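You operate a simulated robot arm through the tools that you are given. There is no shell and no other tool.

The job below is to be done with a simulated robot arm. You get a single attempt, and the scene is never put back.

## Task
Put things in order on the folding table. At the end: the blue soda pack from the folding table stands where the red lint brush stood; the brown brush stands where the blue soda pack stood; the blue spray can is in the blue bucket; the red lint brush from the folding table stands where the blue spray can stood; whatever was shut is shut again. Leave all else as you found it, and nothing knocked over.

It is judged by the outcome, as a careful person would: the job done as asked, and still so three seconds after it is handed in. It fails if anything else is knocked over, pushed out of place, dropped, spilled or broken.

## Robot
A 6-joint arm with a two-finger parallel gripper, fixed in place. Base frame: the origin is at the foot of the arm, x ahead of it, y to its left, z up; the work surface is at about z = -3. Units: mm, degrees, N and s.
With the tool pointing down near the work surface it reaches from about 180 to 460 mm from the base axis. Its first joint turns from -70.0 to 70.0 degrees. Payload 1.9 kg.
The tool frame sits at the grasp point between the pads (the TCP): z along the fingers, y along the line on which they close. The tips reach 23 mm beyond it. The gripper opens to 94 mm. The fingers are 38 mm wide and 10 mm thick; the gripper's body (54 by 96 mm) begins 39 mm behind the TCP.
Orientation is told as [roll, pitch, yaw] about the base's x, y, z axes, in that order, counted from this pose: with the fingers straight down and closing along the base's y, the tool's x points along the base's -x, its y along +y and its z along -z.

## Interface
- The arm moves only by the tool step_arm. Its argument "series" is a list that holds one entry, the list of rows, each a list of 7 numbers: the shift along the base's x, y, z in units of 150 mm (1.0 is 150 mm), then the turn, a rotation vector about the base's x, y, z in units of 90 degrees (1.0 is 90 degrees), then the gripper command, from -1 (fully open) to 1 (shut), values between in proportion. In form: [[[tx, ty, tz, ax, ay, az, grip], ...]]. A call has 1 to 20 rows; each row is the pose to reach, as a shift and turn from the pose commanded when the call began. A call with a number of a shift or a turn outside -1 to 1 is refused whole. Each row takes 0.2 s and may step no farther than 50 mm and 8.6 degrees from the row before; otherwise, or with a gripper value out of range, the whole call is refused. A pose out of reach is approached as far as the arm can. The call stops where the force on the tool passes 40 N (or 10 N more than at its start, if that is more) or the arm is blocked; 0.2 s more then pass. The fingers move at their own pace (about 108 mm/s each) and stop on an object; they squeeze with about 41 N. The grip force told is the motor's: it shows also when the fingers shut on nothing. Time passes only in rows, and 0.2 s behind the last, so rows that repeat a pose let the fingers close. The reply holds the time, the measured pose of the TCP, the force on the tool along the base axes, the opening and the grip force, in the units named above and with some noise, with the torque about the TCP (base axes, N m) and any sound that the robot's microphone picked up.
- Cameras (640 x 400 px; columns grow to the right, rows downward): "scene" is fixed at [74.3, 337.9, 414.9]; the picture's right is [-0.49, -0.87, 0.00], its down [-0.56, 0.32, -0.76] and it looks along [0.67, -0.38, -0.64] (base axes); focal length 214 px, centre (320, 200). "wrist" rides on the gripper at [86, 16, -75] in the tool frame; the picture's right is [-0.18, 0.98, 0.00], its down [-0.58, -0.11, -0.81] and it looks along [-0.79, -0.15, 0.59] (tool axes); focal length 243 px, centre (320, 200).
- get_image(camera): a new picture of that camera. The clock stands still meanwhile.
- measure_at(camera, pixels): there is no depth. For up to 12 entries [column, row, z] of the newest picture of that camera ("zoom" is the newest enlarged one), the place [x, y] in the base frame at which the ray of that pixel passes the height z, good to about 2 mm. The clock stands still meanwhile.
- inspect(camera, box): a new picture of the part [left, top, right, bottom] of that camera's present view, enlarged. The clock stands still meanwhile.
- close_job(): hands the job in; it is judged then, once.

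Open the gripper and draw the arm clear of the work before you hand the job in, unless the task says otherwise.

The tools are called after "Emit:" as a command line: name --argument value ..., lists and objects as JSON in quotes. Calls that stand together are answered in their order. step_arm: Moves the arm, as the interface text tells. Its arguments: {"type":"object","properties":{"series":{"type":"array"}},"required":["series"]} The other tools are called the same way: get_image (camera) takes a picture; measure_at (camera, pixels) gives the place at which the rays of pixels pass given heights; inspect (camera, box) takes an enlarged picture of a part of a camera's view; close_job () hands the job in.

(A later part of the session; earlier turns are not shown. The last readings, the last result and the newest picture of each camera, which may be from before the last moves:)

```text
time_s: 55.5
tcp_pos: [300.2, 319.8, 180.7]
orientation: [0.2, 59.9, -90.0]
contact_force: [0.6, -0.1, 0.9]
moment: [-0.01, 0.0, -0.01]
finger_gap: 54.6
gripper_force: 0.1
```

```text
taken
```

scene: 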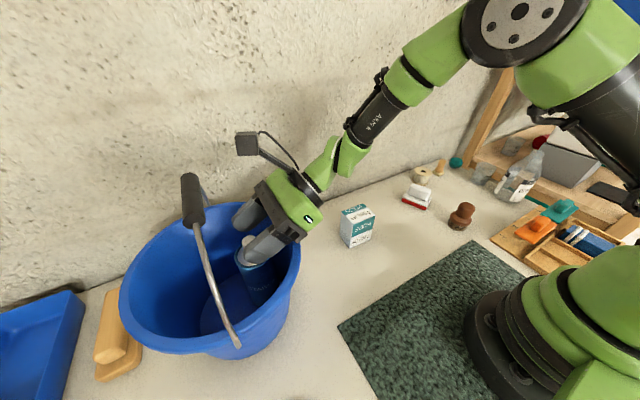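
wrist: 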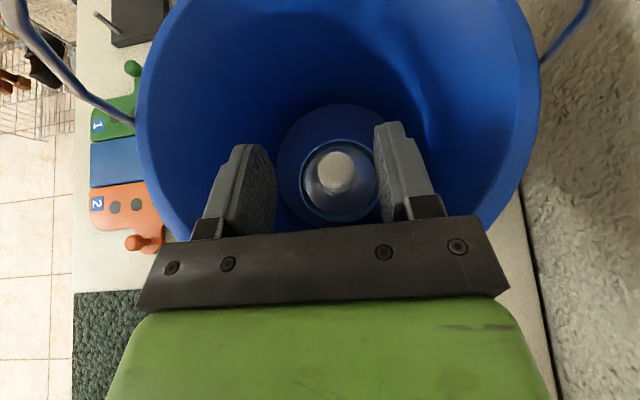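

The can stands upright on the bucket floor. Opening a bit more and rising straight up, then drawing back toward -y.

Emit:
step_arm --series '[[[0, 0, 0, 0, 0, 0, -0.5], [0, 0, 0.1, 0, 0, 0, -0.6], [0, 0, 0.3, 0, 0, 0, -0.6], [0, 0, 0.55, 0, 0, 0, -0.6], [0, -0.1, 0.75, 0, 0, 0, -0.6], [0, -0.3, 0.85, 0, 0, 0, -0.6], [-0.1, -0.6, 0.85, 0, 0, 0, -0.6], [-0.2, -0.9, 0.85, 0, 0, 0, -0.6]]]'

Emit:
get_image --camera "scene"

Emit:
inspect --camera "scene" --box '[110, 190, 300, 350]'

```text
time_s: 57.3
tcp_pos: [269.0, 185.1, 307.7]
orientation: [0.3, 59.8, -89.9]
contact_force: [0.1, -0.2, -0.1]
moment: [-0.01, 0.01, 0.01]
finger_gap: 75.3
gripper_force: 0.0
```

```text
taken
```

scene: 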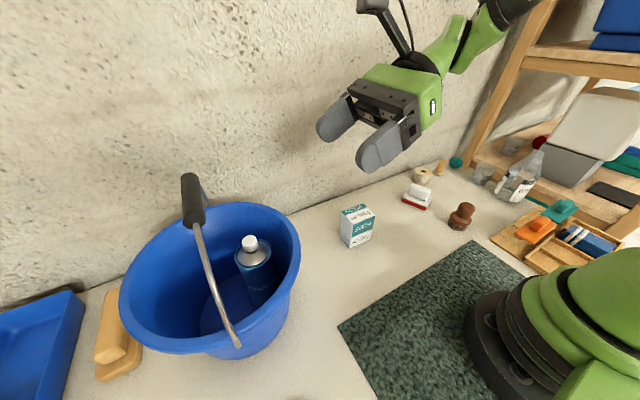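

```text
2.50 times, centred on (205, 270) of scene
```

zoom: 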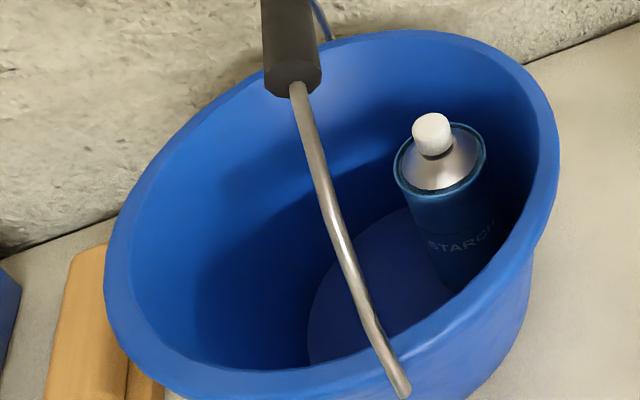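

Can is standing well in the bucket. Now measuring the bucket's present position against the original pixel positions, at the same heights.

Emit:
measure_at --camera "scene" --pixels '[[161, 276, 152], [327, 242, 152], [273, 194.8, 152], [118.6, 292, 152], [300.2, 252, 152], [237, 202, 152], [277, 327, 154], [239, 348.5, 154]]'

Emit:
measure_at --camera "zoom" --pixels '[[308, 340, 2], [325, 285, 2], [355, 240, 2], [395, 210, 2], [405, 392, 154], [104, 255, 152], [558, 155, 152], [400, 30, 152], [292, 92, 265], [270, 60, 268], [480, 395, -3], [520, 340, -3]]'

```text
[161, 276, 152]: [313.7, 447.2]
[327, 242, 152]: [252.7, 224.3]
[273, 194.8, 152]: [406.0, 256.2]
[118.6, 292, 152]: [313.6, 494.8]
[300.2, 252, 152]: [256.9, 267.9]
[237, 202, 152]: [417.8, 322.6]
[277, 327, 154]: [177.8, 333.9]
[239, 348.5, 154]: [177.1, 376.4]
```

```text
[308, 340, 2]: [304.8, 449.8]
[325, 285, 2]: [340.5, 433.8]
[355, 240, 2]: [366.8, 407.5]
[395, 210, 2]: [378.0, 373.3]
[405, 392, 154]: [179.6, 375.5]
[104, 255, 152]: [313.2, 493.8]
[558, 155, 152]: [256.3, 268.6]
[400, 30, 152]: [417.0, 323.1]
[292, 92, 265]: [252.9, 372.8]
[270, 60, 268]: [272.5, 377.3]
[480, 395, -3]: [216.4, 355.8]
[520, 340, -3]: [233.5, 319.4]
```

The bucket is now displaced by about (+3,+44) mm from where it stood. I'll bring the tool back to vertical, turn it to yaw -30, and go above the rim at about (244,278) to grip it and draw it back.

Emit:
step_arm --series '[[[0, 0, 0, -0.085, 0, 0, -0.3], [0, 0, 0, -0.17, 0, 0, -0.1], [0, 0, 0, -0.255, 0, 0, -0.1], [0, 0, 0, -0.34, 0, 0, -0.1], [0, 0, 0, -0.425, 0, 0, -0.1], [0, 0, 0, -0.51, 0, 0, -0.1], [0, 0, 0, -0.595, 0, 0, -0.1], [0, 0, 0, -0.665, 0, 0, -0.1]]]'

Emit:
step_arm --series '[[[0, 0.05, 0, 0, 0, 0.09, -0.1], [0, 0.1, 0, 0, 0, 0.18, -0.1], [-0.03, 0.16, -0.05, 0, 0, 0.27, -0.1], [-0.06, 0.24, -0.1, 0, 0, 0.36, -0.1], [-0.09, 0.32, -0.15, 0, 0, 0.45, -0.1], [-0.12, 0.4, -0.22, 0, 0, 0.54, -0.1], [-0.15, 0.5, -0.3, 0, 0, 0.61, -0.1], [-0.167, 0.62, -0.4, 0, 0, 0.666, -0.1]]]'

Emit:
get_image --camera "wrist"

Emit:
get_image --camera "scene"

```text
time_s: 59.1
tcp_pos: [270.8, 184.6, 308.0]
orientation: [0.1, -0.2, -89.9]
contact_force: [0.0, 0.1, -0.2]
moment: [-0.02, 0.0, 0.0]
finger_gap: 51.6
gripper_force: 0.0
```

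```text
time_s: 60.9
tcp_pos: [245.4, 278.8, 247.3]
orientation: [0.1, 0.1, -30.0]
contact_force: [-0.3, 0.9, -0.1]
moment: [0.04, -0.01, 0.02]
finger_gap: 51.8
gripper_force: 0.1
```

```text
taken
```

wrist: 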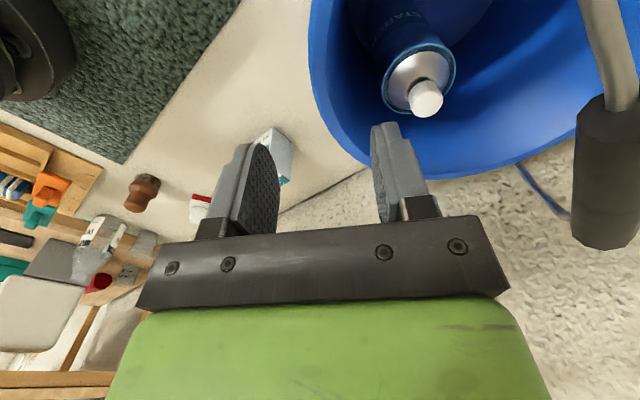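

```text
taken
```

scene: 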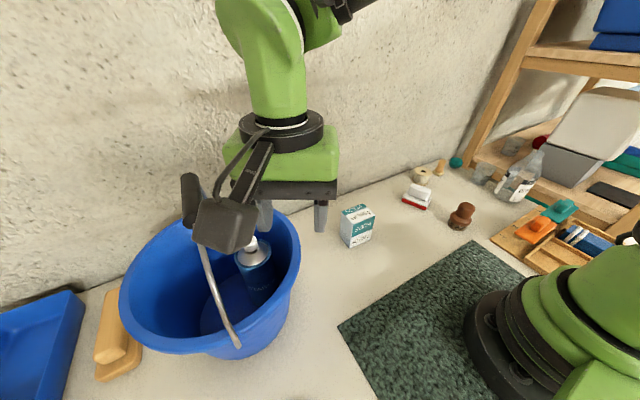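

The rim's outer edge passes near pixel (318,80), right where the fingers would come down. I'll zoom to measure the rim's edge relative to the TCP.

Emit:
inspect --camera "wrist" --box '[260, 0, 460, 180]'

```text
2.22 times, centred on (360, 90) of wrist
```

zoom: 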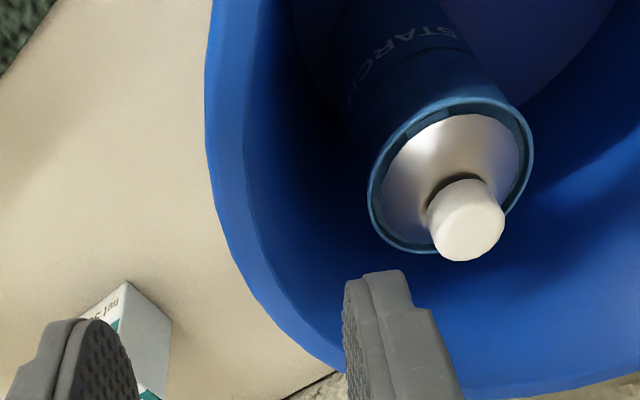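

Measuring rim outer and inner edge points at z≈154, and the can's rim.

Emit:
measure_at --camera "zoom" --pixels '[[205, 100, 154], [212, 180, 154], [245, 280, 154], [300, 345, 154], [243, 100, 152], [250, 175, 152], [283, 262, 152], [335, 320, 152], [372, 190, 127], [530, 150, 127], [450, 100, 127], [430, 250, 127]]'

```text
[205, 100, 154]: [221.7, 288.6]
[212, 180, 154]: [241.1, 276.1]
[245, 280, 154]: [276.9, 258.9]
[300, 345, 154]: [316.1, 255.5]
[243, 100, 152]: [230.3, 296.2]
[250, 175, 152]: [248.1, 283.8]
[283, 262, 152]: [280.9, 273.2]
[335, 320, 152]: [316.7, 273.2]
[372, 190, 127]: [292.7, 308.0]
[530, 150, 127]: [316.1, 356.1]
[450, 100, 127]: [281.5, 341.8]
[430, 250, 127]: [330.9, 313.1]
```

The rim's lip centre at this spot is about (245,279), exactly under the TCP. Descending with 52 mm opening so one finger goes inside and one outside the rim.

Emit:
step_arm --series '[[[0, 0, -0.2, 0, 0, 0, -0.1], [0, 0, -0.4, 0, 0, 0, -0.1], [0, 0, -0.55, 0, 0, 0, -0.1], [0, 0, -0.64, 0, 0, 0, -0.1]]]'

Emit:
get_image --camera "wrist"

Emit:
get_image --camera "scene"

```text
time_s: 61.9
tcp_pos: [245.0, 279.4, 152.1]
orientation: [0.1, 0.0, -30.0]
contact_force: [0.8, -0.9, 0.6]
moment: [-0.02, 0.03, -0.01]
finger_gap: 51.6
gripper_force: 0.0
```

```text
taken
```

wrist: 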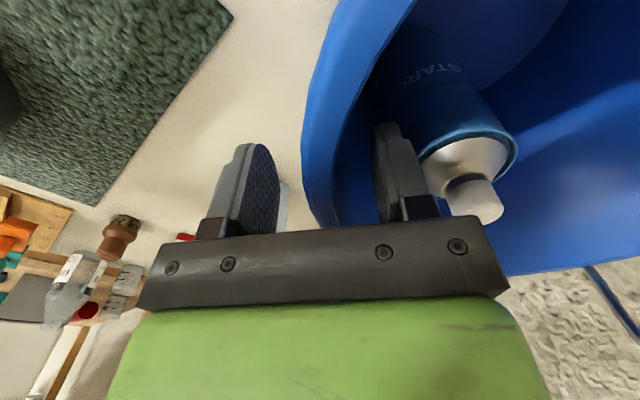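

```text
taken
```

scene: 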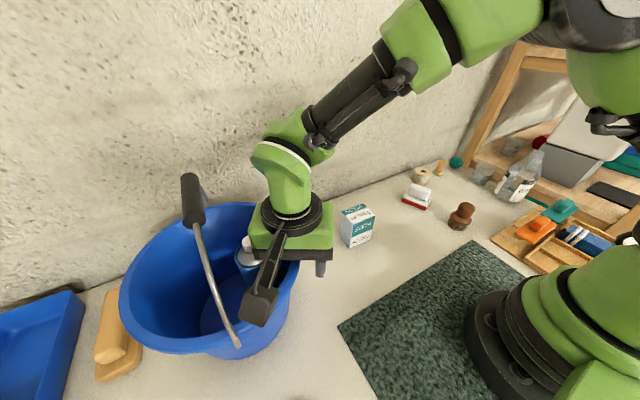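

The rim sits between the fingers. Closing gently on it.

Emit:
step_arm --series '[[[0, 0, 0, 0, 0, 0, 0.4], [0, 0, 0, 0, 0, 0, 0.6], [0, 0, 0, 0, 0, 0, 0.75], [0, 0, 0, 0, 0, 0, 1], [0, 0, 0, 0, 0, 0, 1]]]'

```text
time_s: 63.1
tcp_pos: [245.0, 278.2, 152.5]
orientation: [0.3, -0.2, -30.0]
contact_force: [1.7, -2.4, 6.3]
moment: [1.46, -0.79, -0.57]
finger_gap: 16.5
gripper_force: 40.7
```

Gripped on the rim (16.5 mm). Drawing the bucket slowly by (−2.7, −44) mm.

Emit:
step_arm --series '[[[-0.002, -0.03, 0, 0, 0, 0, 1], [-0.005, -0.08, 0, 0, 0, 0, 1], [-0.008, -0.13, 0, 0, 0, 0, 1], [-0.011, -0.18, 0, 0, 0, 0, 1], [-0.014, -0.23, 0, 0, 0, 0, 1], [-0.017, -0.27, 0, 0, 0, 0, 1], [-0.018, -0.29, 0, 0, 0, 0, 1], [-0.018, -0.29, 0, 0, 0, 0, 1]]]'

Emit:
get_image --camera "scene"

Emit:
inspect --camera "scene" --box '[150, 190, 340, 350]'

```text
time_s: 64.9
tcp_pos: [243.6, 234.3, 152.1]
orientation: [0.3, 0.0, -30.0]
contact_force: [0.2, 9.2, 19.8]
moment: [1.46, -0.58, 0.28]
finger_gap: 16.6
gripper_force: 41.1
```

```text
taken
```

scene: 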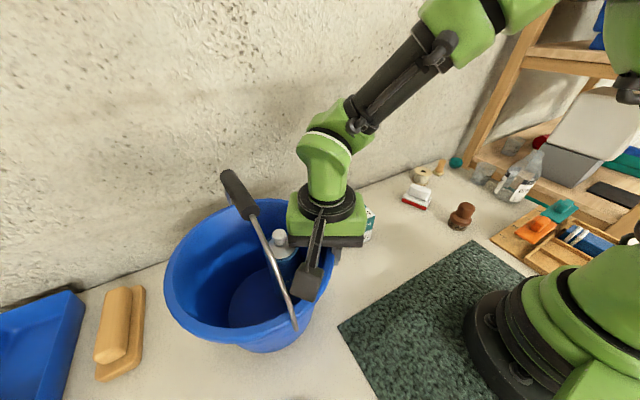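

```text
2.50 times, centred on (245, 270) of scene
```

zoom: 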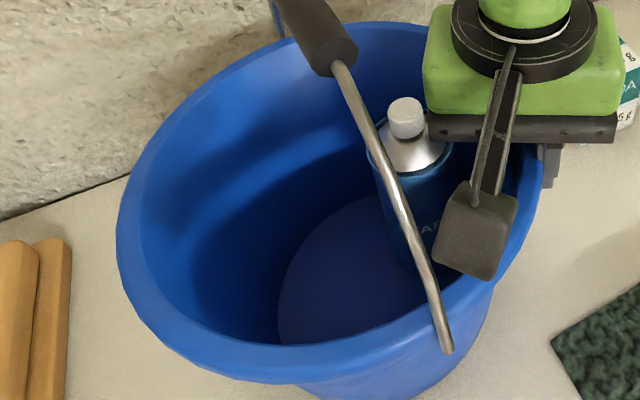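

The bucket came back, but it seems slightly turned or nearer the base than originally. Measuring rim, floor and hinge in this zoom before releasing.

Emit:
measure_at --camera "zoom" --pixels '[[117, 240, 152], [447, 347, 154], [280, 380, 152], [380, 22, 152], [278, 320, 2], [300, 262, 2], [340, 218, 2], [365, 202, 2], [350, 398, -3], [440, 370, -3], [480, 320, -3], [332, 62, 265]]'

```text
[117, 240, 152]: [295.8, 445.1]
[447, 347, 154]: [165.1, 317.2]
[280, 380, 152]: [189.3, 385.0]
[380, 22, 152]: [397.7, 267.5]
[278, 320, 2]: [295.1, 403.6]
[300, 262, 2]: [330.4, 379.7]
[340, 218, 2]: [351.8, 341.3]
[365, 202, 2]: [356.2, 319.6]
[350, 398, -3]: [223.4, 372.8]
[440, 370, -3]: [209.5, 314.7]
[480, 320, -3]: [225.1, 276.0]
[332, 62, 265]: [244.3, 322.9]
```

The bucket's position along y is restored but it turned about +8° around the grip point, so its centre sits near (282,329) instead of (297,330). I'll turn the gripper −8° while holding the rim to swing it back.

Emit:
step_arm --series '[[[0, 0, 0, 0, 0, -0.03, 1], [0, 0, 0, 0, 0, -0.06, 1], [0, 0, 0, 0, 0, -0.09, 1], [0, 0, 0, 0, 0, -0.11, 1], [0, 0, 0, 0, 0, -0.11, 1]]]'

Emit:
inspect --camera "scene" --box '[150, 190, 340, 350]'

```text
time_s: 66.1
tcp_pos: [243.5, 234.6, 152.0]
orientation: [0.2, 0.0, -40.0]
contact_force: [-7.9, 5.8, 24.6]
moment: [1.27, -0.61, 0.62]
finger_gap: 16.7
gripper_force: 40.8
```

```text
2.50 times, centred on (245, 270) of scene
```

zoom: 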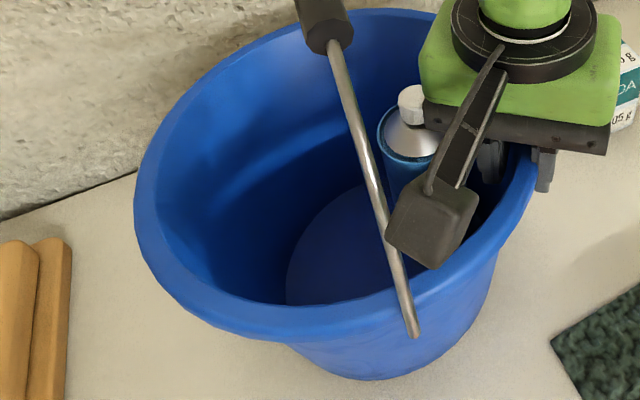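

It swings with the gripper. Measuring again.

Emit:
measure_at --camera "zoom" --pixels '[[133, 210, 152], [413, 335, 154], [260, 338, 152], [285, 290, 2], [308, 238, 2], [340, 203, 2], [365, 188, 2], [370, 380, -3], [430, 365, -3], [480, 310, -3], [332, 44, 265], [400, 340, 154]]'

```text
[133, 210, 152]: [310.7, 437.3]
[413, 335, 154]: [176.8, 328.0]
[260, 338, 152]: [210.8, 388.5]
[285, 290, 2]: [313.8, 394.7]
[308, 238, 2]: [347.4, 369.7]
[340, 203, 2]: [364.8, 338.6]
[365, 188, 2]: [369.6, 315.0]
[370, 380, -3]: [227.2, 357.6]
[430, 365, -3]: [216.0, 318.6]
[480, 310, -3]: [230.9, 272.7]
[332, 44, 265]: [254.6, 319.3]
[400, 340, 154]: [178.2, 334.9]
```

Now the centre is about (294,320) versus the original (297,330). A small push of +11 mm in y with the rim still held should bring it home.

Emit:
step_arm --series '[[[0, 0.025, 0, 0, 0, 0, 1], [0, 0.05, 0, 0, 0, 0, 1], [0, 0.072, 0, 0, 0, 0, 1], [0, 0.072, 0, 0, 0, 0, 1]]]'

Emit:
inspect --camera "scene" --box '[150, 190, 340, 350]'

```text
time_s: 67.1
tcp_pos: [242.6, 244.1, 152.1]
orientation: [0.2, 0.0, -40.0]
contact_force: [0.4, -5.3, 8.3]
moment: [0.96, -0.89, -0.47]
finger_gap: 16.4
gripper_force: 41.0
```

```text
2.50 times, centred on (245, 270) of scene
```

zoom: 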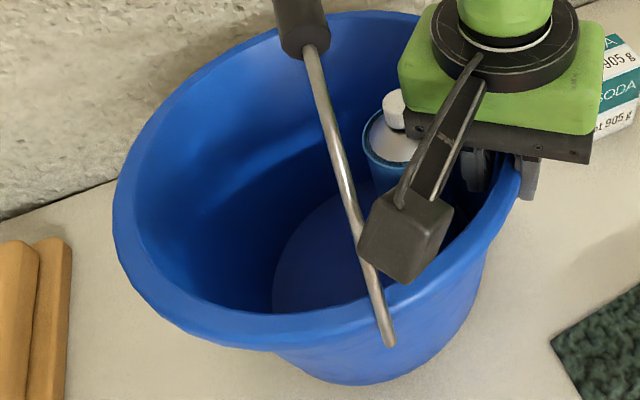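

Emit:
measure_at --camera "zoom" --pixels '[[113, 215, 152], [388, 342, 154], [245, 346, 152], [271, 298, 2], [295, 243, 2], [325, 206, 2], [355, 190, 2], [350, 384, -3], [410, 372, -3], [462, 320, -3], [305, 55, 265], [345, 387, -3]]'

```text
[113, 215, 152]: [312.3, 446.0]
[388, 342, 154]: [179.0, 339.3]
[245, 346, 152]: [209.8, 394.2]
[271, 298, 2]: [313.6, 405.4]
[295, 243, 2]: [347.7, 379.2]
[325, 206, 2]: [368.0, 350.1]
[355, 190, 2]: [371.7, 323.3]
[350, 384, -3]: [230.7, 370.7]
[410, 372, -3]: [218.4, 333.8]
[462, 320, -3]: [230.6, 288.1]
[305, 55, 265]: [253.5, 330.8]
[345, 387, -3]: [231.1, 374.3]
```

The centre is now about (295,331), matching the original within a couple of millimetres. Releasing the rim and rising straight up.

Emit:
step_arm --series '[[[0, 0, 0, 0, 0, 0, 0.5], [0, 0, 0, 0, 0, 0, -0.1], [0, 0, 0, 0, 0, 0, -0.1], [0, 0, 0.15, 0, 0, 0, -0.1], [0, 0, 0.4, 0, 0, 0, -0.1], [0, 0, 0.7, 0, 0, 0, -0.1], [0, 0, 0.9, 0, 0, 0, -0.1]]]'

Emit:
step_arm --series '[[[0, -0.2, 0.1, 0, 0, 0, -0.1], [-0.05, -0.45, 0.2, 0, 0, 0, -0.1], [-0.1, -0.7, 0.3, 0, 0, 0, -0.1], [-0.1, -0.95, 0.4, 0, 0, 0, -0.1]]]'

Emit:
get_image --camera "scene"

Emit:
inspect --camera "scene" --box '[150, 190, 340, 350]'

```text
time_s: 68.7
tcp_pos: [241.5, 245.2, 286.9]
orientation: [0.1, 0.0, -39.9]
contact_force: [0.7, 0.1, -0.5]
moment: [0.01, -0.01, -0.01]
finger_gap: 51.7
gripper_force: 0.1
```

```text
time_s: 69.7
tcp_pos: [225.6, 101.7, 346.9]
orientation: [0.1, 0.1, -39.9]
contact_force: [1.1, 0.2, 0.5]
moment: [-0.01, -0.02, 0.0]
finger_gap: 51.8
gripper_force: 0.0
```

```text
taken
```

scene: 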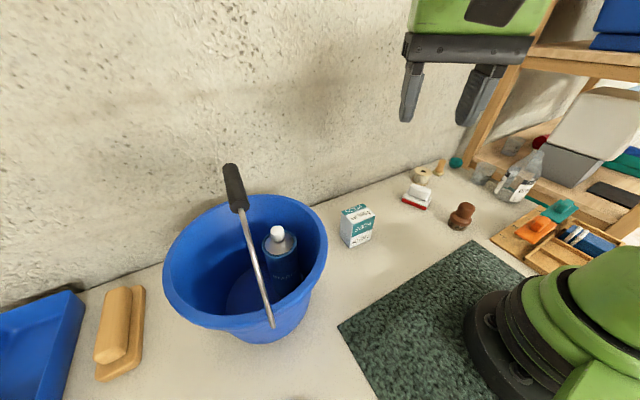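

```text
2.50 times, centred on (245, 270) of scene
```

zoom: 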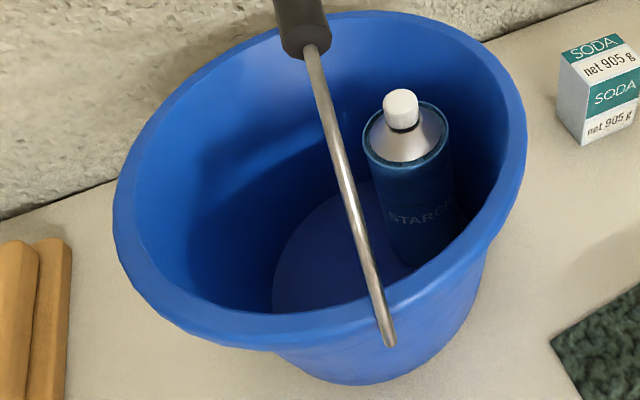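

The bucket and bail match the original picture almost exactly (rim 113–526 vs 110–525). Next is the lint brush; I'll move the arm to view it and the can's old spot, including the clear cup that stands behind it.

Emit:
step_arm --series '[[[0, -0.2, 0.06, 0, 0, 0, -0.5], [-0.03, -0.45, 0.12, 0, 0, 0, -0.8], [-0.06, -0.7, 0.2, 0, 0, 0, -1], [-0.1, -0.95, 0.25, 0, 0, 0, -1]]]'

Emit:
step_arm --series '[[[0, -0.2, 0, 0, 0, 0, -1], [0, -0.4, 0, 0, 0, 0, -1], [0, -0.5, 0, 0, 0, 0, -1]]]'

Emit:
get_image --camera "wrist"

Emit:
inspect --camera "wrist" --box '[200, 20, 420, 170]'

```text
time_s: 70.7
tcp_pos: [212.1, -41.3, 384.2]
orientation: [0.2, -0.1, -40.0]
contact_force: [-0.3, 0.3, -0.2]
moment: [-0.02, 0.0, -0.02]
finger_gap: 94.0
gripper_force: 0.1
```

```text
time_s: 71.5
tcp_pos: [211.6, -115.9, 383.9]
orientation: [0.2, 0.0, -40.0]
contact_force: [-0.3, 0.0, 0.1]
moment: [0.0, -0.02, 0.01]
finger_gap: 94.2
gripper_force: 0.0
```

```text
taken
```

wrist: 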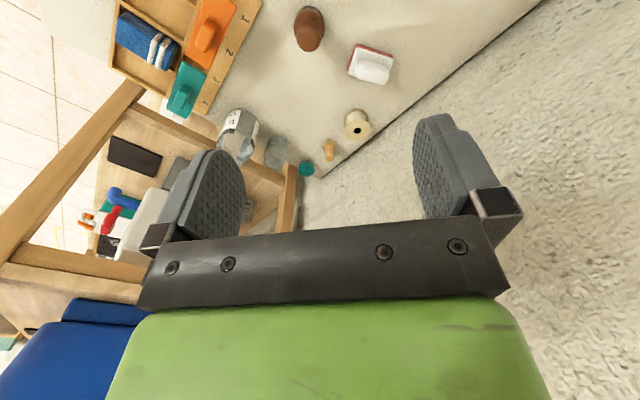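

```text
2.67 times, centred on (310, 95) of wrist
```

zoom: 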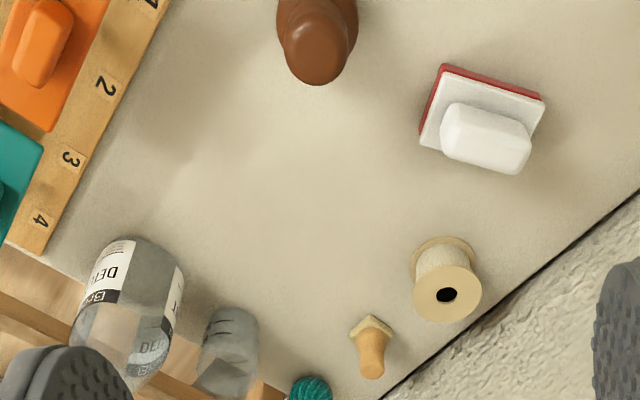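

Measuring the cup, bottle, spool and lint brush outlines in this view.

Emit:
measure_at --camera "zoom" --pixels '[[235, 307, -3], [260, 322, -3], [205, 325, -3], [150, 237, -3], [184, 272, -3], [442, 64, -3], [419, 147, -3], [545, 97, -3], [445, 237, -3], [350, 330, -3], [485, 142, 35], [485, 142, 45]]'

Emit:
inspect --camera "scene" --box '[370, 150, 520, 250]'

```text
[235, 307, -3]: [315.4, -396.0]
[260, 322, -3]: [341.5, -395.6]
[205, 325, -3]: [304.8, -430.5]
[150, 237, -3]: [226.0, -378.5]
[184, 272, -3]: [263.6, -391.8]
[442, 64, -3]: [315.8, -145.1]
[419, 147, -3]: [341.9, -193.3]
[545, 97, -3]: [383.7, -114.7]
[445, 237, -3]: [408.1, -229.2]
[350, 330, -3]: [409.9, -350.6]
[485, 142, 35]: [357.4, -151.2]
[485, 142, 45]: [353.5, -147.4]
```

```text
4.00 times, centred on (445, 200) of scene
```

zoom: 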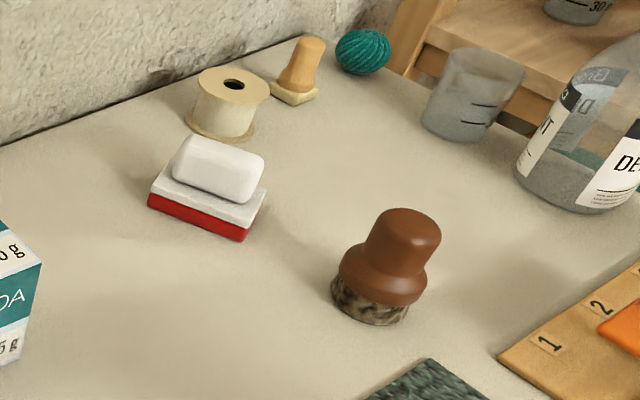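

The lint brush is centred near (361.5,-154), long side at 24°, with a white handle about 52×34 mm and top near z≈45. I'll go above it with yaw 24 so the fingers close across the handle's short side.

Emit:
step_arm --series '[[[0.08, -0.02, -0.12, 0, 0, 0.09, -1], [0.18, -0.04, -0.28, 0, 0, 0.18, -1], [0.3, -0.07, -0.44, 0, 0, 0.27, -1], [0.42, -0.1, -0.6, 0, 0, 0.36, -1], [0.54, -0.13, -0.75, 0, 0, 0.45, -0.8], [0.66, -0.16, -0.88, 0, 0, 0.54, -0.6], [0.78, -0.19, -0.96, 0, 0, 0.63, -0.5], [0.9, -0.22, -1.0, 0, 0, 0.711, -0.5], [1.0, -0.254, -1.0, 0, 0, 0.711, -0.5]]]'

Emit:
get_image --camera "wrist"

```text
time_s: 73.5
tcp_pos: [362.5, -152.3, 234.6]
orientation: [0.2, 0.0, 24.2]
contact_force: [-0.4, -0.1, -0.5]
moment: [-0.03, 0.02, -0.02]
finger_gap: 70.4
gripper_force: 0.0
```

```text
taken
```

wrist: 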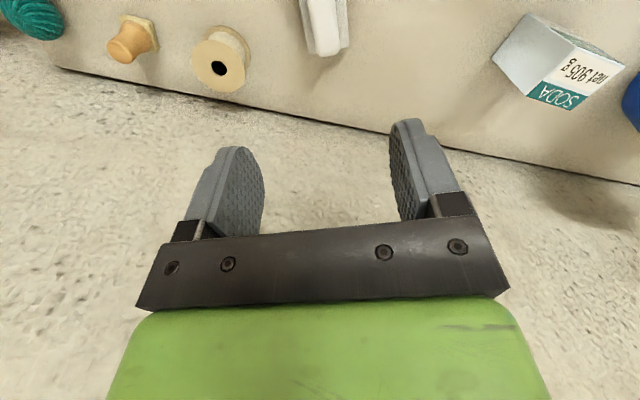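

The brush's handle is straight below (col ≈325). Descending to z≈110 for a closer look.

Emit:
step_arm --series '[[[0, 0, -0.25, 0, 0, 0, -0.5], [0, 0, -0.5, 0, 0, 0, -0.5], [0, 0, -0.75, 0, 0, 0, -0.5], [0, 0, -0.83, 0, 0, 0, -0.5]]]'

Emit:
get_image --camera "wrist"

Emit:
inspect --camera "wrist" --box '[230, 40, 430, 200]'

```text
time_s: 74.5
tcp_pos: [362.4, -153.1, 110.2]
orientation: [0.3, 0.0, 24.1]
contact_force: [0.6, -0.5, -0.1]
moment: [0.01, -0.02, 0.0]
finger_gap: 70.5
gripper_force: 0.2
```

```text
taken
```

wrist: 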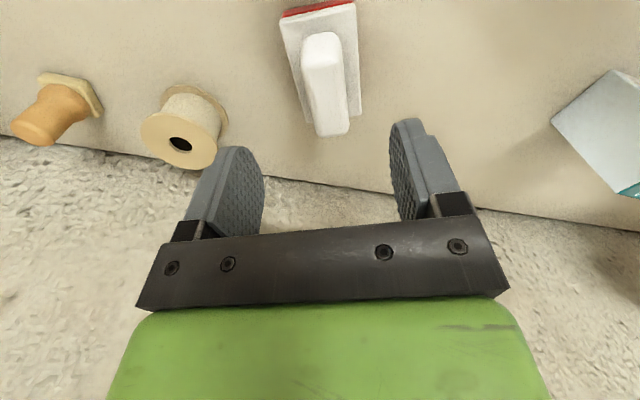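

```text
2.50 times, centred on (330, 120) of wrist
```

zoom: 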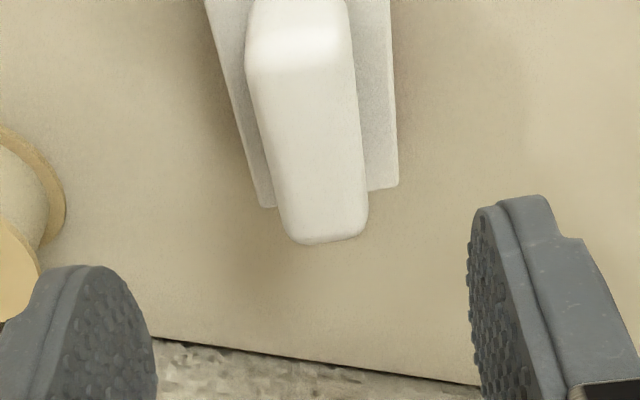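

Measuring the handle's outline at its top height, and the plate edges.

Emit:
measure_at --camera "wrist" --pixels '[[303, 42, 42], [342, 36, 42], [316, 134, 42], [348, 130, 42], [303, 42, 48], [348, 130, 48], [280, 18, 15], [356, 5, 15], [307, 122, 15], [361, 115, 15], [283, 12, -3], [354, 2, -3]]'

```text
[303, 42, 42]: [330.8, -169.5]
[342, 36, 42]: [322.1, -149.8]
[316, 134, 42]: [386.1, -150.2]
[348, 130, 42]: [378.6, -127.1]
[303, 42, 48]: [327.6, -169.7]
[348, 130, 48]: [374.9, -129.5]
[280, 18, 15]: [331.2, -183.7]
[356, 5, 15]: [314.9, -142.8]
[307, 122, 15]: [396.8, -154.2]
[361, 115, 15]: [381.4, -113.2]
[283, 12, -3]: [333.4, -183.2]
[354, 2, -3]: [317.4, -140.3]
```

The handle centre is about 6 mm to the right and 5 mm inward of the TCP, so I shift by (−6,+3.5) and descend to z≈46, then check for contact.

Emit:
step_arm --series '[[[-0.04, 0.023, 0, 0, 0, 0, -0.5], [-0.04, 0.023, -0.15, 0, 0, 0, -0.5], [-0.04, 0.023, -0.3, 0, 0, 0, -0.5], [-0.04, 0.023, -0.4, 0, 0, 0, -0.5], [-0.04, 0.023, -0.43, 0, 0, 0, -0.5]]]'

Emit:
get_image --camera "wrist"

Emit:
inspect --camera "scene" --box '[360, 140, 500, 260]'

```text
time_s: 75.7
tcp_pos: [357.3, -150.9, 44.7]
orientation: [0.2, 0.1, 24.1]
contact_force: [1.0, -0.2, 0.3]
moment: [0.03, -0.02, 0.01]
finger_gap: 70.7
gripper_force: 0.1
```

```text
taken
```

wrist: 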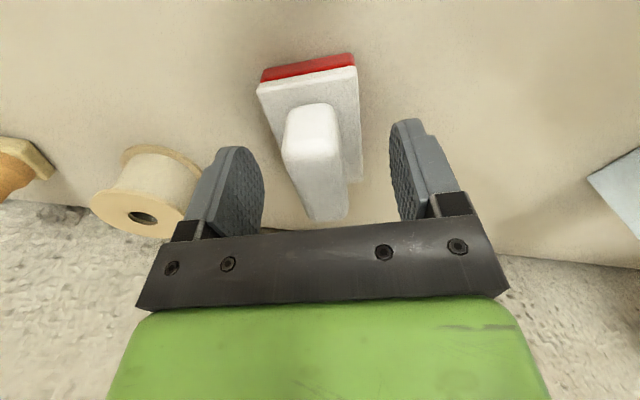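

```text
3.33 times, centred on (430, 200) of scene
```

zoom: 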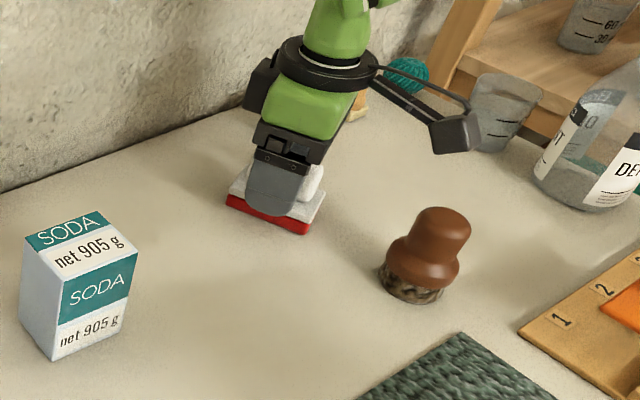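

The handle is between the fingers, tips just above the plate. I shift 4 mm inward along the handle and close.

Emit:
step_arm --series '[[[-0.024, -0.011, 0, 0, 0, 0, -0.5], [-0.024, -0.011, 0, 0, 0, 0, 0.2], [-0.024, -0.011, 0, 0, 0, 0, 1], [-0.024, -0.011, 0, 0, 0, 0, 1], [-0.024, -0.011, 0, 0, 0, 0, 1]]]'

Emit:
get_image --camera "wrist"

```text
time_s: 76.9
tcp_pos: [352.9, -151.0, 45.6]
orientation: [0.1, 0.1, 23.9]
contact_force: [-0.1, -0.1, 1.8]
moment: [-0.04, -0.01, -0.04]
finger_gap: 23.3
gripper_force: 41.2
```

```text
taken
```

wrist: 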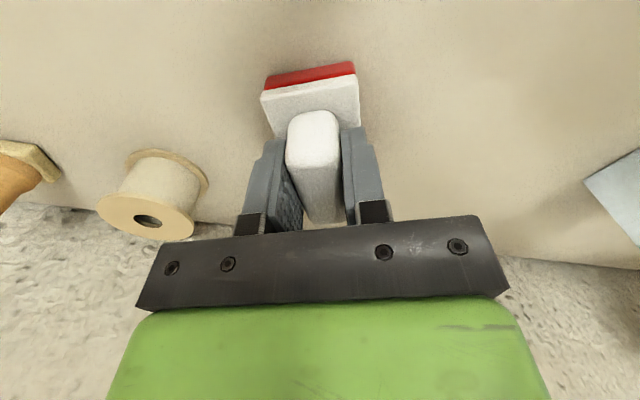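

Gripped on the handle (23.3 mm, 41 N), so the brush's spot is centred about (356.5,-150). Lifting gently and checking the hold.

Emit:
step_arm --series '[[[0, 0, 0.06, 0, 0, 0, 1], [0, 0, 0.16, 0, 0, 0, 1], [0, 0, 0.28, 0, 0, 0, 1], [0, 0, 0.4, 0, 0, 0, 1]]]'

Emit:
get_image --camera "wrist"

```text
time_s: 77.9
tcp_pos: [352.0, -150.4, 106.8]
orientation: [0.2, 0.0, 24.0]
contact_force: [0.2, -0.4, -0.1]
moment: [-0.02, -0.01, 0.01]
finger_gap: 23.5
gripper_force: 41.1
```

```text
taken
```

wrist: 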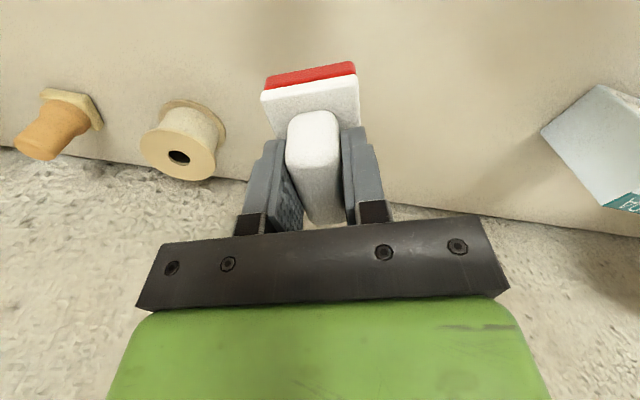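

The brush is held squarely. Carrying it at this height toward the can's old spot.

Emit:
step_arm --series '[[[-0.04, -0.1, 0.05, 0, 0, 0, 1], [-0.09, -0.24, 0.05, 0, 0, 0, 1], [-0.14, -0.38, 0.05, 0, 0, 0, 1], [-0.2, -0.52, 0.05, 0, 0, 0, 1], [-0.25, -0.66, 0.05, 0, 0, 0, 1], [-0.3, -0.8, 0.05, 0, 0, 0, 1], [-0.34, -0.9, 0.05, 0, 0, 0, 1], [-0.37, -1.0, 0.05, 0, 0, 0, 1]]]'

Emit:
step_arm --series '[[[-0.02, -0.06, 0, 0, 0, 0, 1], [-0.046, -0.117, 0, 0, 0, 0, 1]]]'

Emit:
get_image --camera "wrist"

Emit:
get_image --camera "scene"

```text
time_s: 79.7
tcp_pos: [297.3, -303.2, 112.1]
orientation: [0.2, 0.0, 24.1]
contact_force: [0.4, -0.2, -1.5]
moment: [0.04, -0.01, 0.01]
finger_gap: 23.5
gripper_force: 41.3
```

```text
time_s: 80.3
tcp_pos: [290.8, -319.6, 111.9]
orientation: [0.2, -0.1, 23.9]
contact_force: [0.1, 0.0, -0.5]
moment: [0.01, 0.06, 0.02]
finger_gap: 23.5
gripper_force: 41.1
```

```text
taken
```

wrist: 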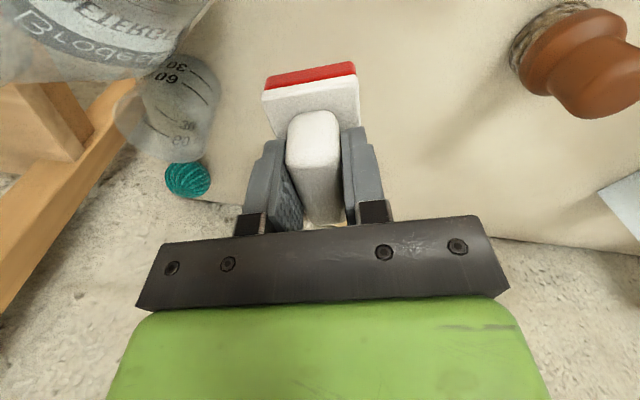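

```text
taken
```

scene: 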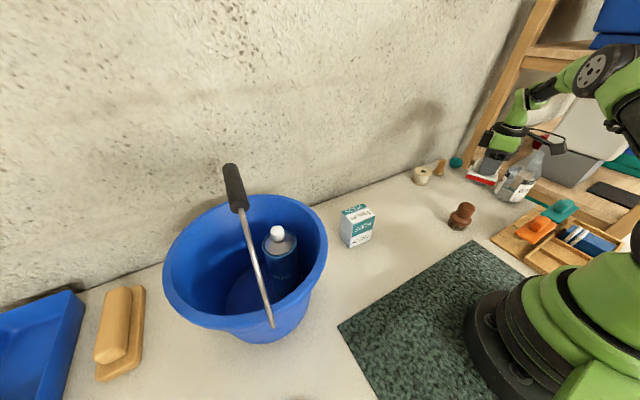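

Above the spot with clearance to the cup and bottle. Lowering gently to the table.

Emit:
step_arm --series '[[[0, 0, -0.14, 0, 0, 0, 1], [0, 0, -0.28, 0, 0, 0, 1], [0, 0, -0.36, 0, 0, 0, 1], [0, 0, -0.41, 0, 0, 0, 1], [0, 0, -0.435, 0, 0, 0, 1]]]'

```text
time_s: 81.5
tcp_pos: [291.0, -319.7, 48.5]
orientation: [0.2, 0.0, 24.0]
contact_force: [0.1, 0.2, -0.1]
moment: [0.01, -0.01, -0.02]
finger_gap: 23.3
gripper_force: 40.7
```

Emit:
step_arm --series '[[[0, 0, -0.01, 0, 0, 0, 1], [0, 0, -0.018, 0, 0, 0, 1], [0, 0, -0.018, 0, 0, 0, 1]]]'

```text
time_s: 82.3
tcp_pos: [291.4, -319.3, 44.9]
orientation: [0.2, 0.0, 23.9]
contact_force: [-3.7, 2.8, 14.5]
moment: [-0.06, 0.16, -0.06]
finger_gap: 23.4
gripper_force: 41.2
```

The brush rests on the table (14 N). Opening and rising straight up.

Emit:
step_arm --series '[[[0, 0, 0.004, 0, 0, 0, 0.4], [0, 0, 0.006, 0, 0, 0, -0.3], [0, 0, 0.006, 0, 0, 0, -0.4], [0, 0, 0.2, 0, 0, 0, -0.4], [0, 0, 0.45, 0, 0, 0, -0.4], [0, 0, 0.6, 0, 0, 0, -0.4]]]'

Emit:
get_image --camera "wrist"

Emit:
inspect --camera "scene" --box '[420, 110, 560, 230]'

```text
time_s: 83.7
tcp_pos: [290.2, -320.2, 135.3]
orientation: [0.1, -0.1, 23.9]
contact_force: [0.3, 0.1, 1.1]
moment: [-0.01, -0.04, 0.01]
finger_gap: 66.0
gripper_force: 0.1
```

```text
taken
```

wrist: 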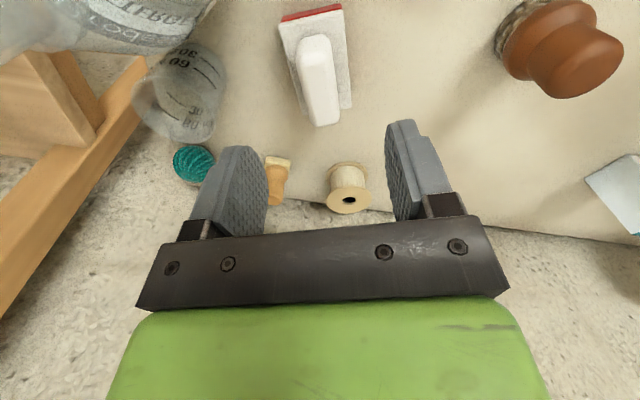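

```text
3.33 times, centred on (490, 170) of scene
```

zoom: 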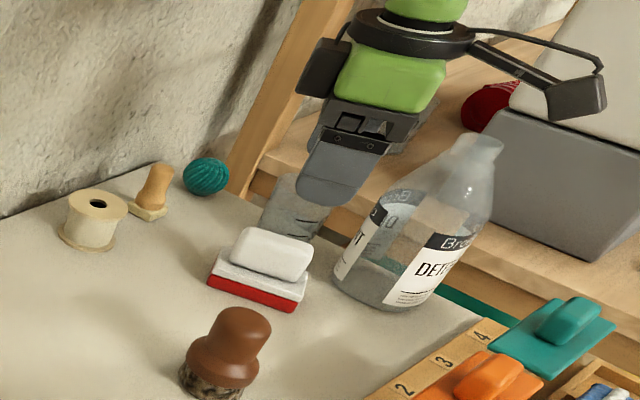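

The lint brush stands on the can's old spot, nothing around it moved. I'll measure its base corners to confirm the centre.

Emit:
measure_at --camera "zoom" --pixels '[[208, 284, -3], [297, 312, -3], [312, 275, 5]]'

Emit:
measure_at --camera "wrist" --pixels '[[281, 22, 8], [343, 6, 8], [303, 113, 15], [352, 105, 15]]'

```text
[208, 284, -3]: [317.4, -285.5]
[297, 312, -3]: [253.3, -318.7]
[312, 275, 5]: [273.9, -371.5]
```

```text
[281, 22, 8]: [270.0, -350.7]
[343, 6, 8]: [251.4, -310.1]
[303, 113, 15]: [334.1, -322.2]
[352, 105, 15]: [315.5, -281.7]
```

The lint brush's centre is (292.8,-316.2), matching the can's old spot within a millimetre or so. Next the soda pack; I'll move over to it (centre ≈(339,86), about 64×48 mm, top z≈80) with yaw 0.

Emit:
step_arm --series '[[[0, 0.1, 0.15, 0, 0, -0.04, -0.6], [0, 0.3, 0.3, 0, 0, -0.08, -0.8], [0.02, 0.55, 0.45, 0, 0, -0.12, -1], [0.05, 0.8, 0.5, 0, 0, -0.18, -1], [0.1, 1.0, 0.5, 0, 0, -0.265, -1]]]'

Emit:
step_arm --series '[[[0, 0.25, 0, 0, 0, 0, -1], [0, 0.5, 0, 0, 0, 0, -1], [0, 0.75, 0, 0, 0, 0, -1], [0.05, 1.0, 0, 0, 0, 0, -1]]]'

Emit:
step_arm --series '[[[0.02, 0.25, 0, 0, 0, 0, -1], [0.06, 0.45, 0, 0, 0, 0, -1], [0.12, 0.6, 0, 0, 0, 0, -1], [0.176, 0.7, 0, 0, 0, 0, -1]]]'

Emit:
get_image --camera "wrist"

Emit:
get_image --camera "scene"

```text
time_s: 84.9
tcp_pos: [305.7, -169.0, 208.8]
orientation: [0.2, 0.1, 0.1]
contact_force: [-0.2, -0.2, 0.6]
moment: [0.03, -0.02, 0.02]
finger_gap: 94.1
gripper_force: 0.0
```

```text
time_s: 85.9
tcp_pos: [312.6, -18.6, 209.3]
orientation: [0.2, 0.1, 0.2]
contact_force: [0.3, -0.2, -0.9]
moment: [0.02, -0.02, -0.01]
finger_gap: 94.3
gripper_force: 0.1
```

```text
time_s: 86.9
tcp_pos: [339.4, 86.2, 210.2]
orientation: [0.1, 0.0, 0.3]
contact_force: [-0.1, -0.1, 0.0]
moment: [0.01, -0.02, 0.02]
finger_gap: 94.1
gripper_force: 0.1
```

```text
taken
```

wrist: 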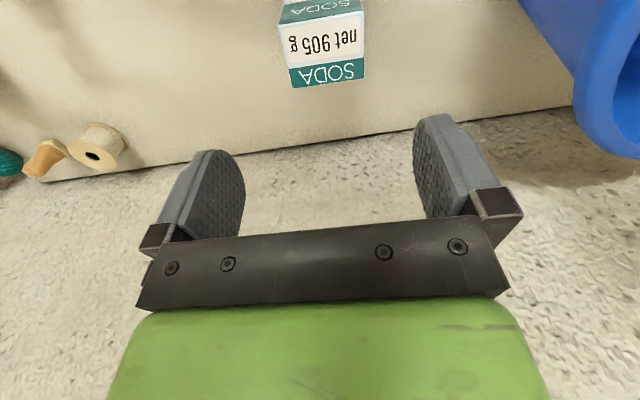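

```text
taken
```

scene: 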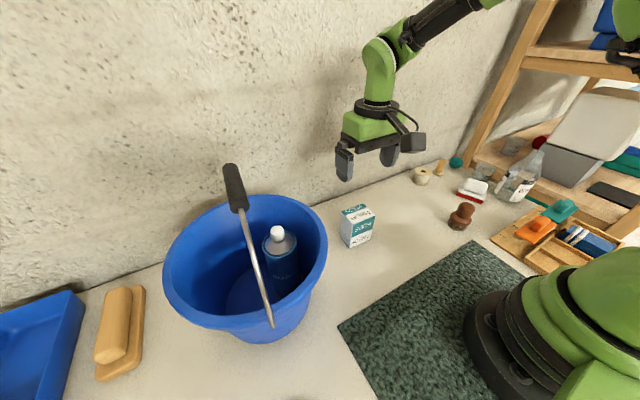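

The soda pack's top face is in view at (283–365, 12–88). Measuring its corners at the top height.

Emit:
inspect --camera "wrist" --box '[250, 0, 410, 110]'

```text
3.64 times, centred on (330, 55) of wrist
```

zoom: 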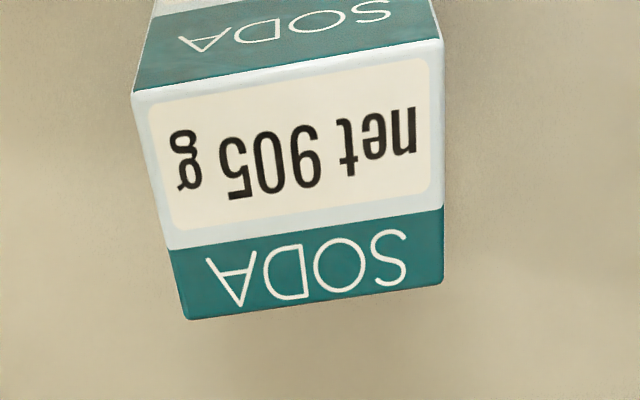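

Emit:
measure_at --camera "zoom" --pixels '[[133, 93, 80], [442, 38, 80], [188, 320, 80], [443, 283, 80], [133, 93, 76], [442, 38, 76], [188, 320, 76], [443, 283, 76]]'

```text
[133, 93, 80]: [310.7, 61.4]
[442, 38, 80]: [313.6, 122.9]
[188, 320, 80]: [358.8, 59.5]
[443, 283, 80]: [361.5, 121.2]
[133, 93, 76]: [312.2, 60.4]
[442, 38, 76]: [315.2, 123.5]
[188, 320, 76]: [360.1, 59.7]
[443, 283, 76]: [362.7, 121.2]
```

The pack's top centre is about (336.5,91) with a −2.7° turn; combined with the base measurement I take (337,89.5). Descending to z≈115 with that yaw to check centring.

Emit:
step_arm --series '[[[-0.016, 0.022, -0.2, 0, 0, -0.03, -1], [-0.016, 0.022, -0.42, 0, 0, -0.03, -1], [-0.016, 0.022, -0.6, 0, 0, -0.03, -1]]]'

Emit:
get_image --camera "wrist"

```text
time_s: 87.7
tcp_pos: [337.7, 89.4, 119.0]
orientation: [0.1, -0.2, -2.5]
contact_force: [0.2, 0.3, 0.2]
moment: [0.01, 0.05, 0.0]
finger_gap: 93.9
gripper_force: 0.1
```

```text
taken
```

wrist: 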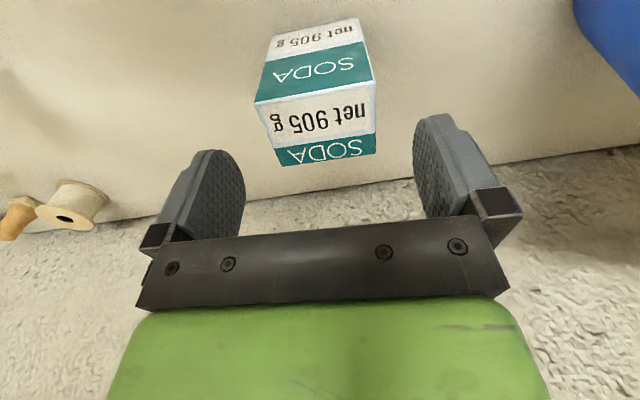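

The pack is centred between the fingers and aligned. Descending to z≈47 and closing.

Emit:
step_arm --series '[[[0, 0, -0.15, 0, 0, 0, -1], [0, 0, -0.3, 0, 0, 0, -1], [0, 0, -0.42, 0, 0, 0, -1], [0, 0, -0.477, 0, 0, 0, -1], [0, 0, -0.477, 0, 0, 0, -1]]]'

Emit:
step_arm --series '[[[0, 0, 0, 0, 0, 0, -0.5], [0, 0, 0, 0, 0, 0, -0.4], [0, 0, 0, 0, 0, 0, 1], [0, 0, 0, 0, 0, 0, 1], [0, 0, 0, 0, 0, 0, 1]]]'

```text
time_s: 88.9
tcp_pos: [336.5, 89.2, 48.0]
orientation: [0.2, 0.0, -2.5]
contact_force: [-0.6, 0.4, 0.1]
moment: [0.0, 0.0, 0.05]
finger_gap: 94.0
gripper_force: 0.1
```

```text
time_s: 90.1
tcp_pos: [337.6, 89.3, 48.9]
orientation: [0.2, -0.1, -2.4]
contact_force: [2.3, 3.9, 0.7]
moment: [-0.11, -0.01, -0.02]
finger_gap: 61.9
gripper_force: 41.0
```

Gripped at 61.9 mm. Lifting a little to feel the weight and check the hold.

Emit:
step_arm --series '[[[0, 0, 0.04, 0, 0, 0, 1], [0, 0, 0.1, 0, 0, 0, 1], [0, 0, 0.18, 0, 0, 0, 1]]]'

Emit:
get_image --camera "wrist"

```text
time_s: 90.9
tcp_pos: [337.4, 88.6, 75.3]
orientation: [0.2, -0.1, -2.5]
contact_force: [0.2, -0.1, -8.8]
moment: [-0.02, 0.0, 0.01]
finger_gap: 62.0
gripper_force: 40.5
```

```text
taken
```

wrist: 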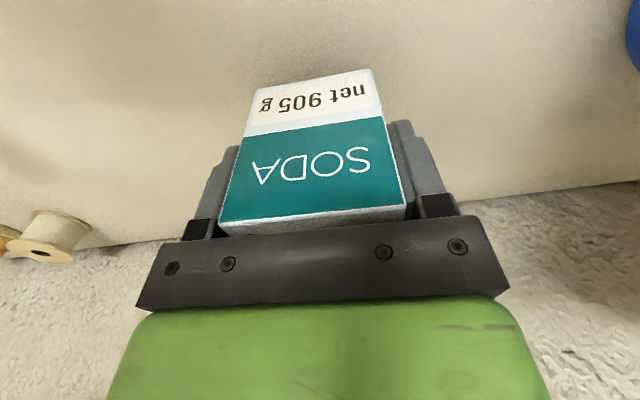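

About 0.9 kg, held firmly. I carry it low and directly to the lint brush's old spot at (356.5,-150).

Emit:
step_arm --series '[[[0.005, -0.06, 0.06, 0, 0, 0, 1], [0.015, -0.2, 0.08, 0, 0, 0, 1], [0.03, -0.4, 0.08, 0, 0, 0, 1], [0.05, -0.6, 0.08, 0, 0, 0, 1], [0.065, -0.8, 0.08, 0, 0, 0, 1], [0.08, -0.96, 0.08, 0, 0, 0, 1]]]'

Emit:
step_arm --series '[[[0.01, -0.12, 0, 0, 0, 0, 1], [0.025, -0.28, 0, 0, 0, 0, 1], [0.04, -0.44, 0, 0, 0, 0, 1], [0.047, -0.56, 0, 0, 0, 0, 1], [0.047, -0.633, 0, 0, 0, 0, 1]]]'

Emit:
get_image --camera "wrist"

Emit:
get_image --camera "scene"

```text
time_s: 92.3
tcp_pos: [351.3, -56.1, 88.9]
orientation: [0.2, -0.1, -2.4]
contact_force: [0.2, 0.4, -8.6]
moment: [0.01, 0.02, 0.02]
finger_gap: 61.9
gripper_force: 41.0
```

```text
time_s: 93.5
tcp_pos: [355.5, -151.1, 86.9]
orientation: [0.2, 0.0, -2.5]
contact_force: [-0.1, 0.0, -8.7]
moment: [0.02, 0.0, 0.03]
finger_gap: 61.9
gripper_force: 41.4
```

```text
taken
```

wrist: 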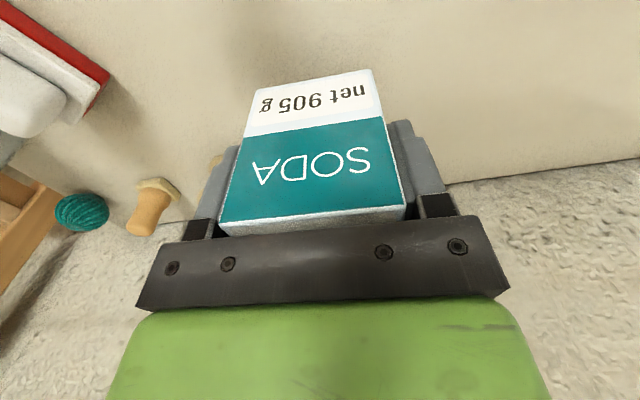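

```text
taken
```

scene: 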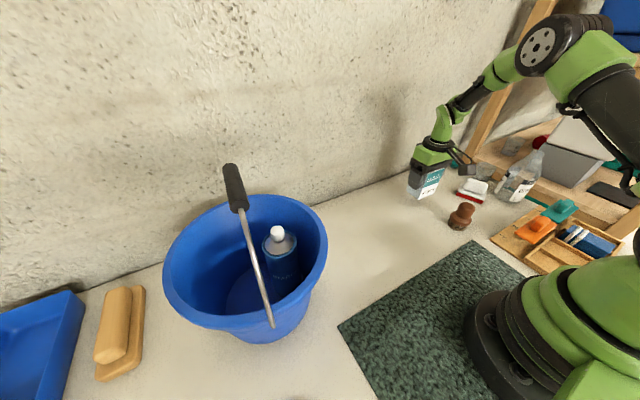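

Over the spot, still held. Lowering to the table gently.

Emit:
step_arm --series '[[[0.004, 0.005, -0.1, 0, 0, 0, 1], [0.006, 0.006, -0.18, 0, 0, 0, 1], [0.006, 0.006, -0.225, 0, 0, 0, 1], [0.006, 0.006, -0.245, 0, 0, 0, 1]]]'

```text
time_s: 94.5
tcp_pos: [357.0, -148.8, 49.4]
orientation: [0.3, 0.0, -2.5]
contact_force: [0.5, -0.1, -9.3]
moment: [0.01, -0.04, 0.01]
finger_gap: 62.0
gripper_force: 40.8
```

Emit:
step_arm --series '[[[0, 0, -0.006, 0, 0, 0, 1], [0, 0, -0.012, 0, 0, 0, 1]]]'

```text
time_s: 95.1
tcp_pos: [357.0, -149.4, 49.2]
orientation: [0.3, 0.0, -2.6]
contact_force: [0.5, 0.1, -9.0]
moment: [-0.05, -0.03, 0.02]
finger_gap: 62.1
gripper_force: 40.8
```

Still hanging (−9 N). Lowering another couple of millimetres.

Emit:
step_arm --series '[[[0, 0, -0.008, 0, 0, 0, 1], [0, 0, -0.014, 0, 0, 0, 1]]]'

```text
time_s: 95.7
tcp_pos: [357.9, -148.8, 48.2]
orientation: [0.1, -0.1, -2.6]
contact_force: [-14.1, 2.9, 28.6]
moment: [-1.05, 0.82, -0.38]
finger_gap: 62.0
gripper_force: 41.2
```

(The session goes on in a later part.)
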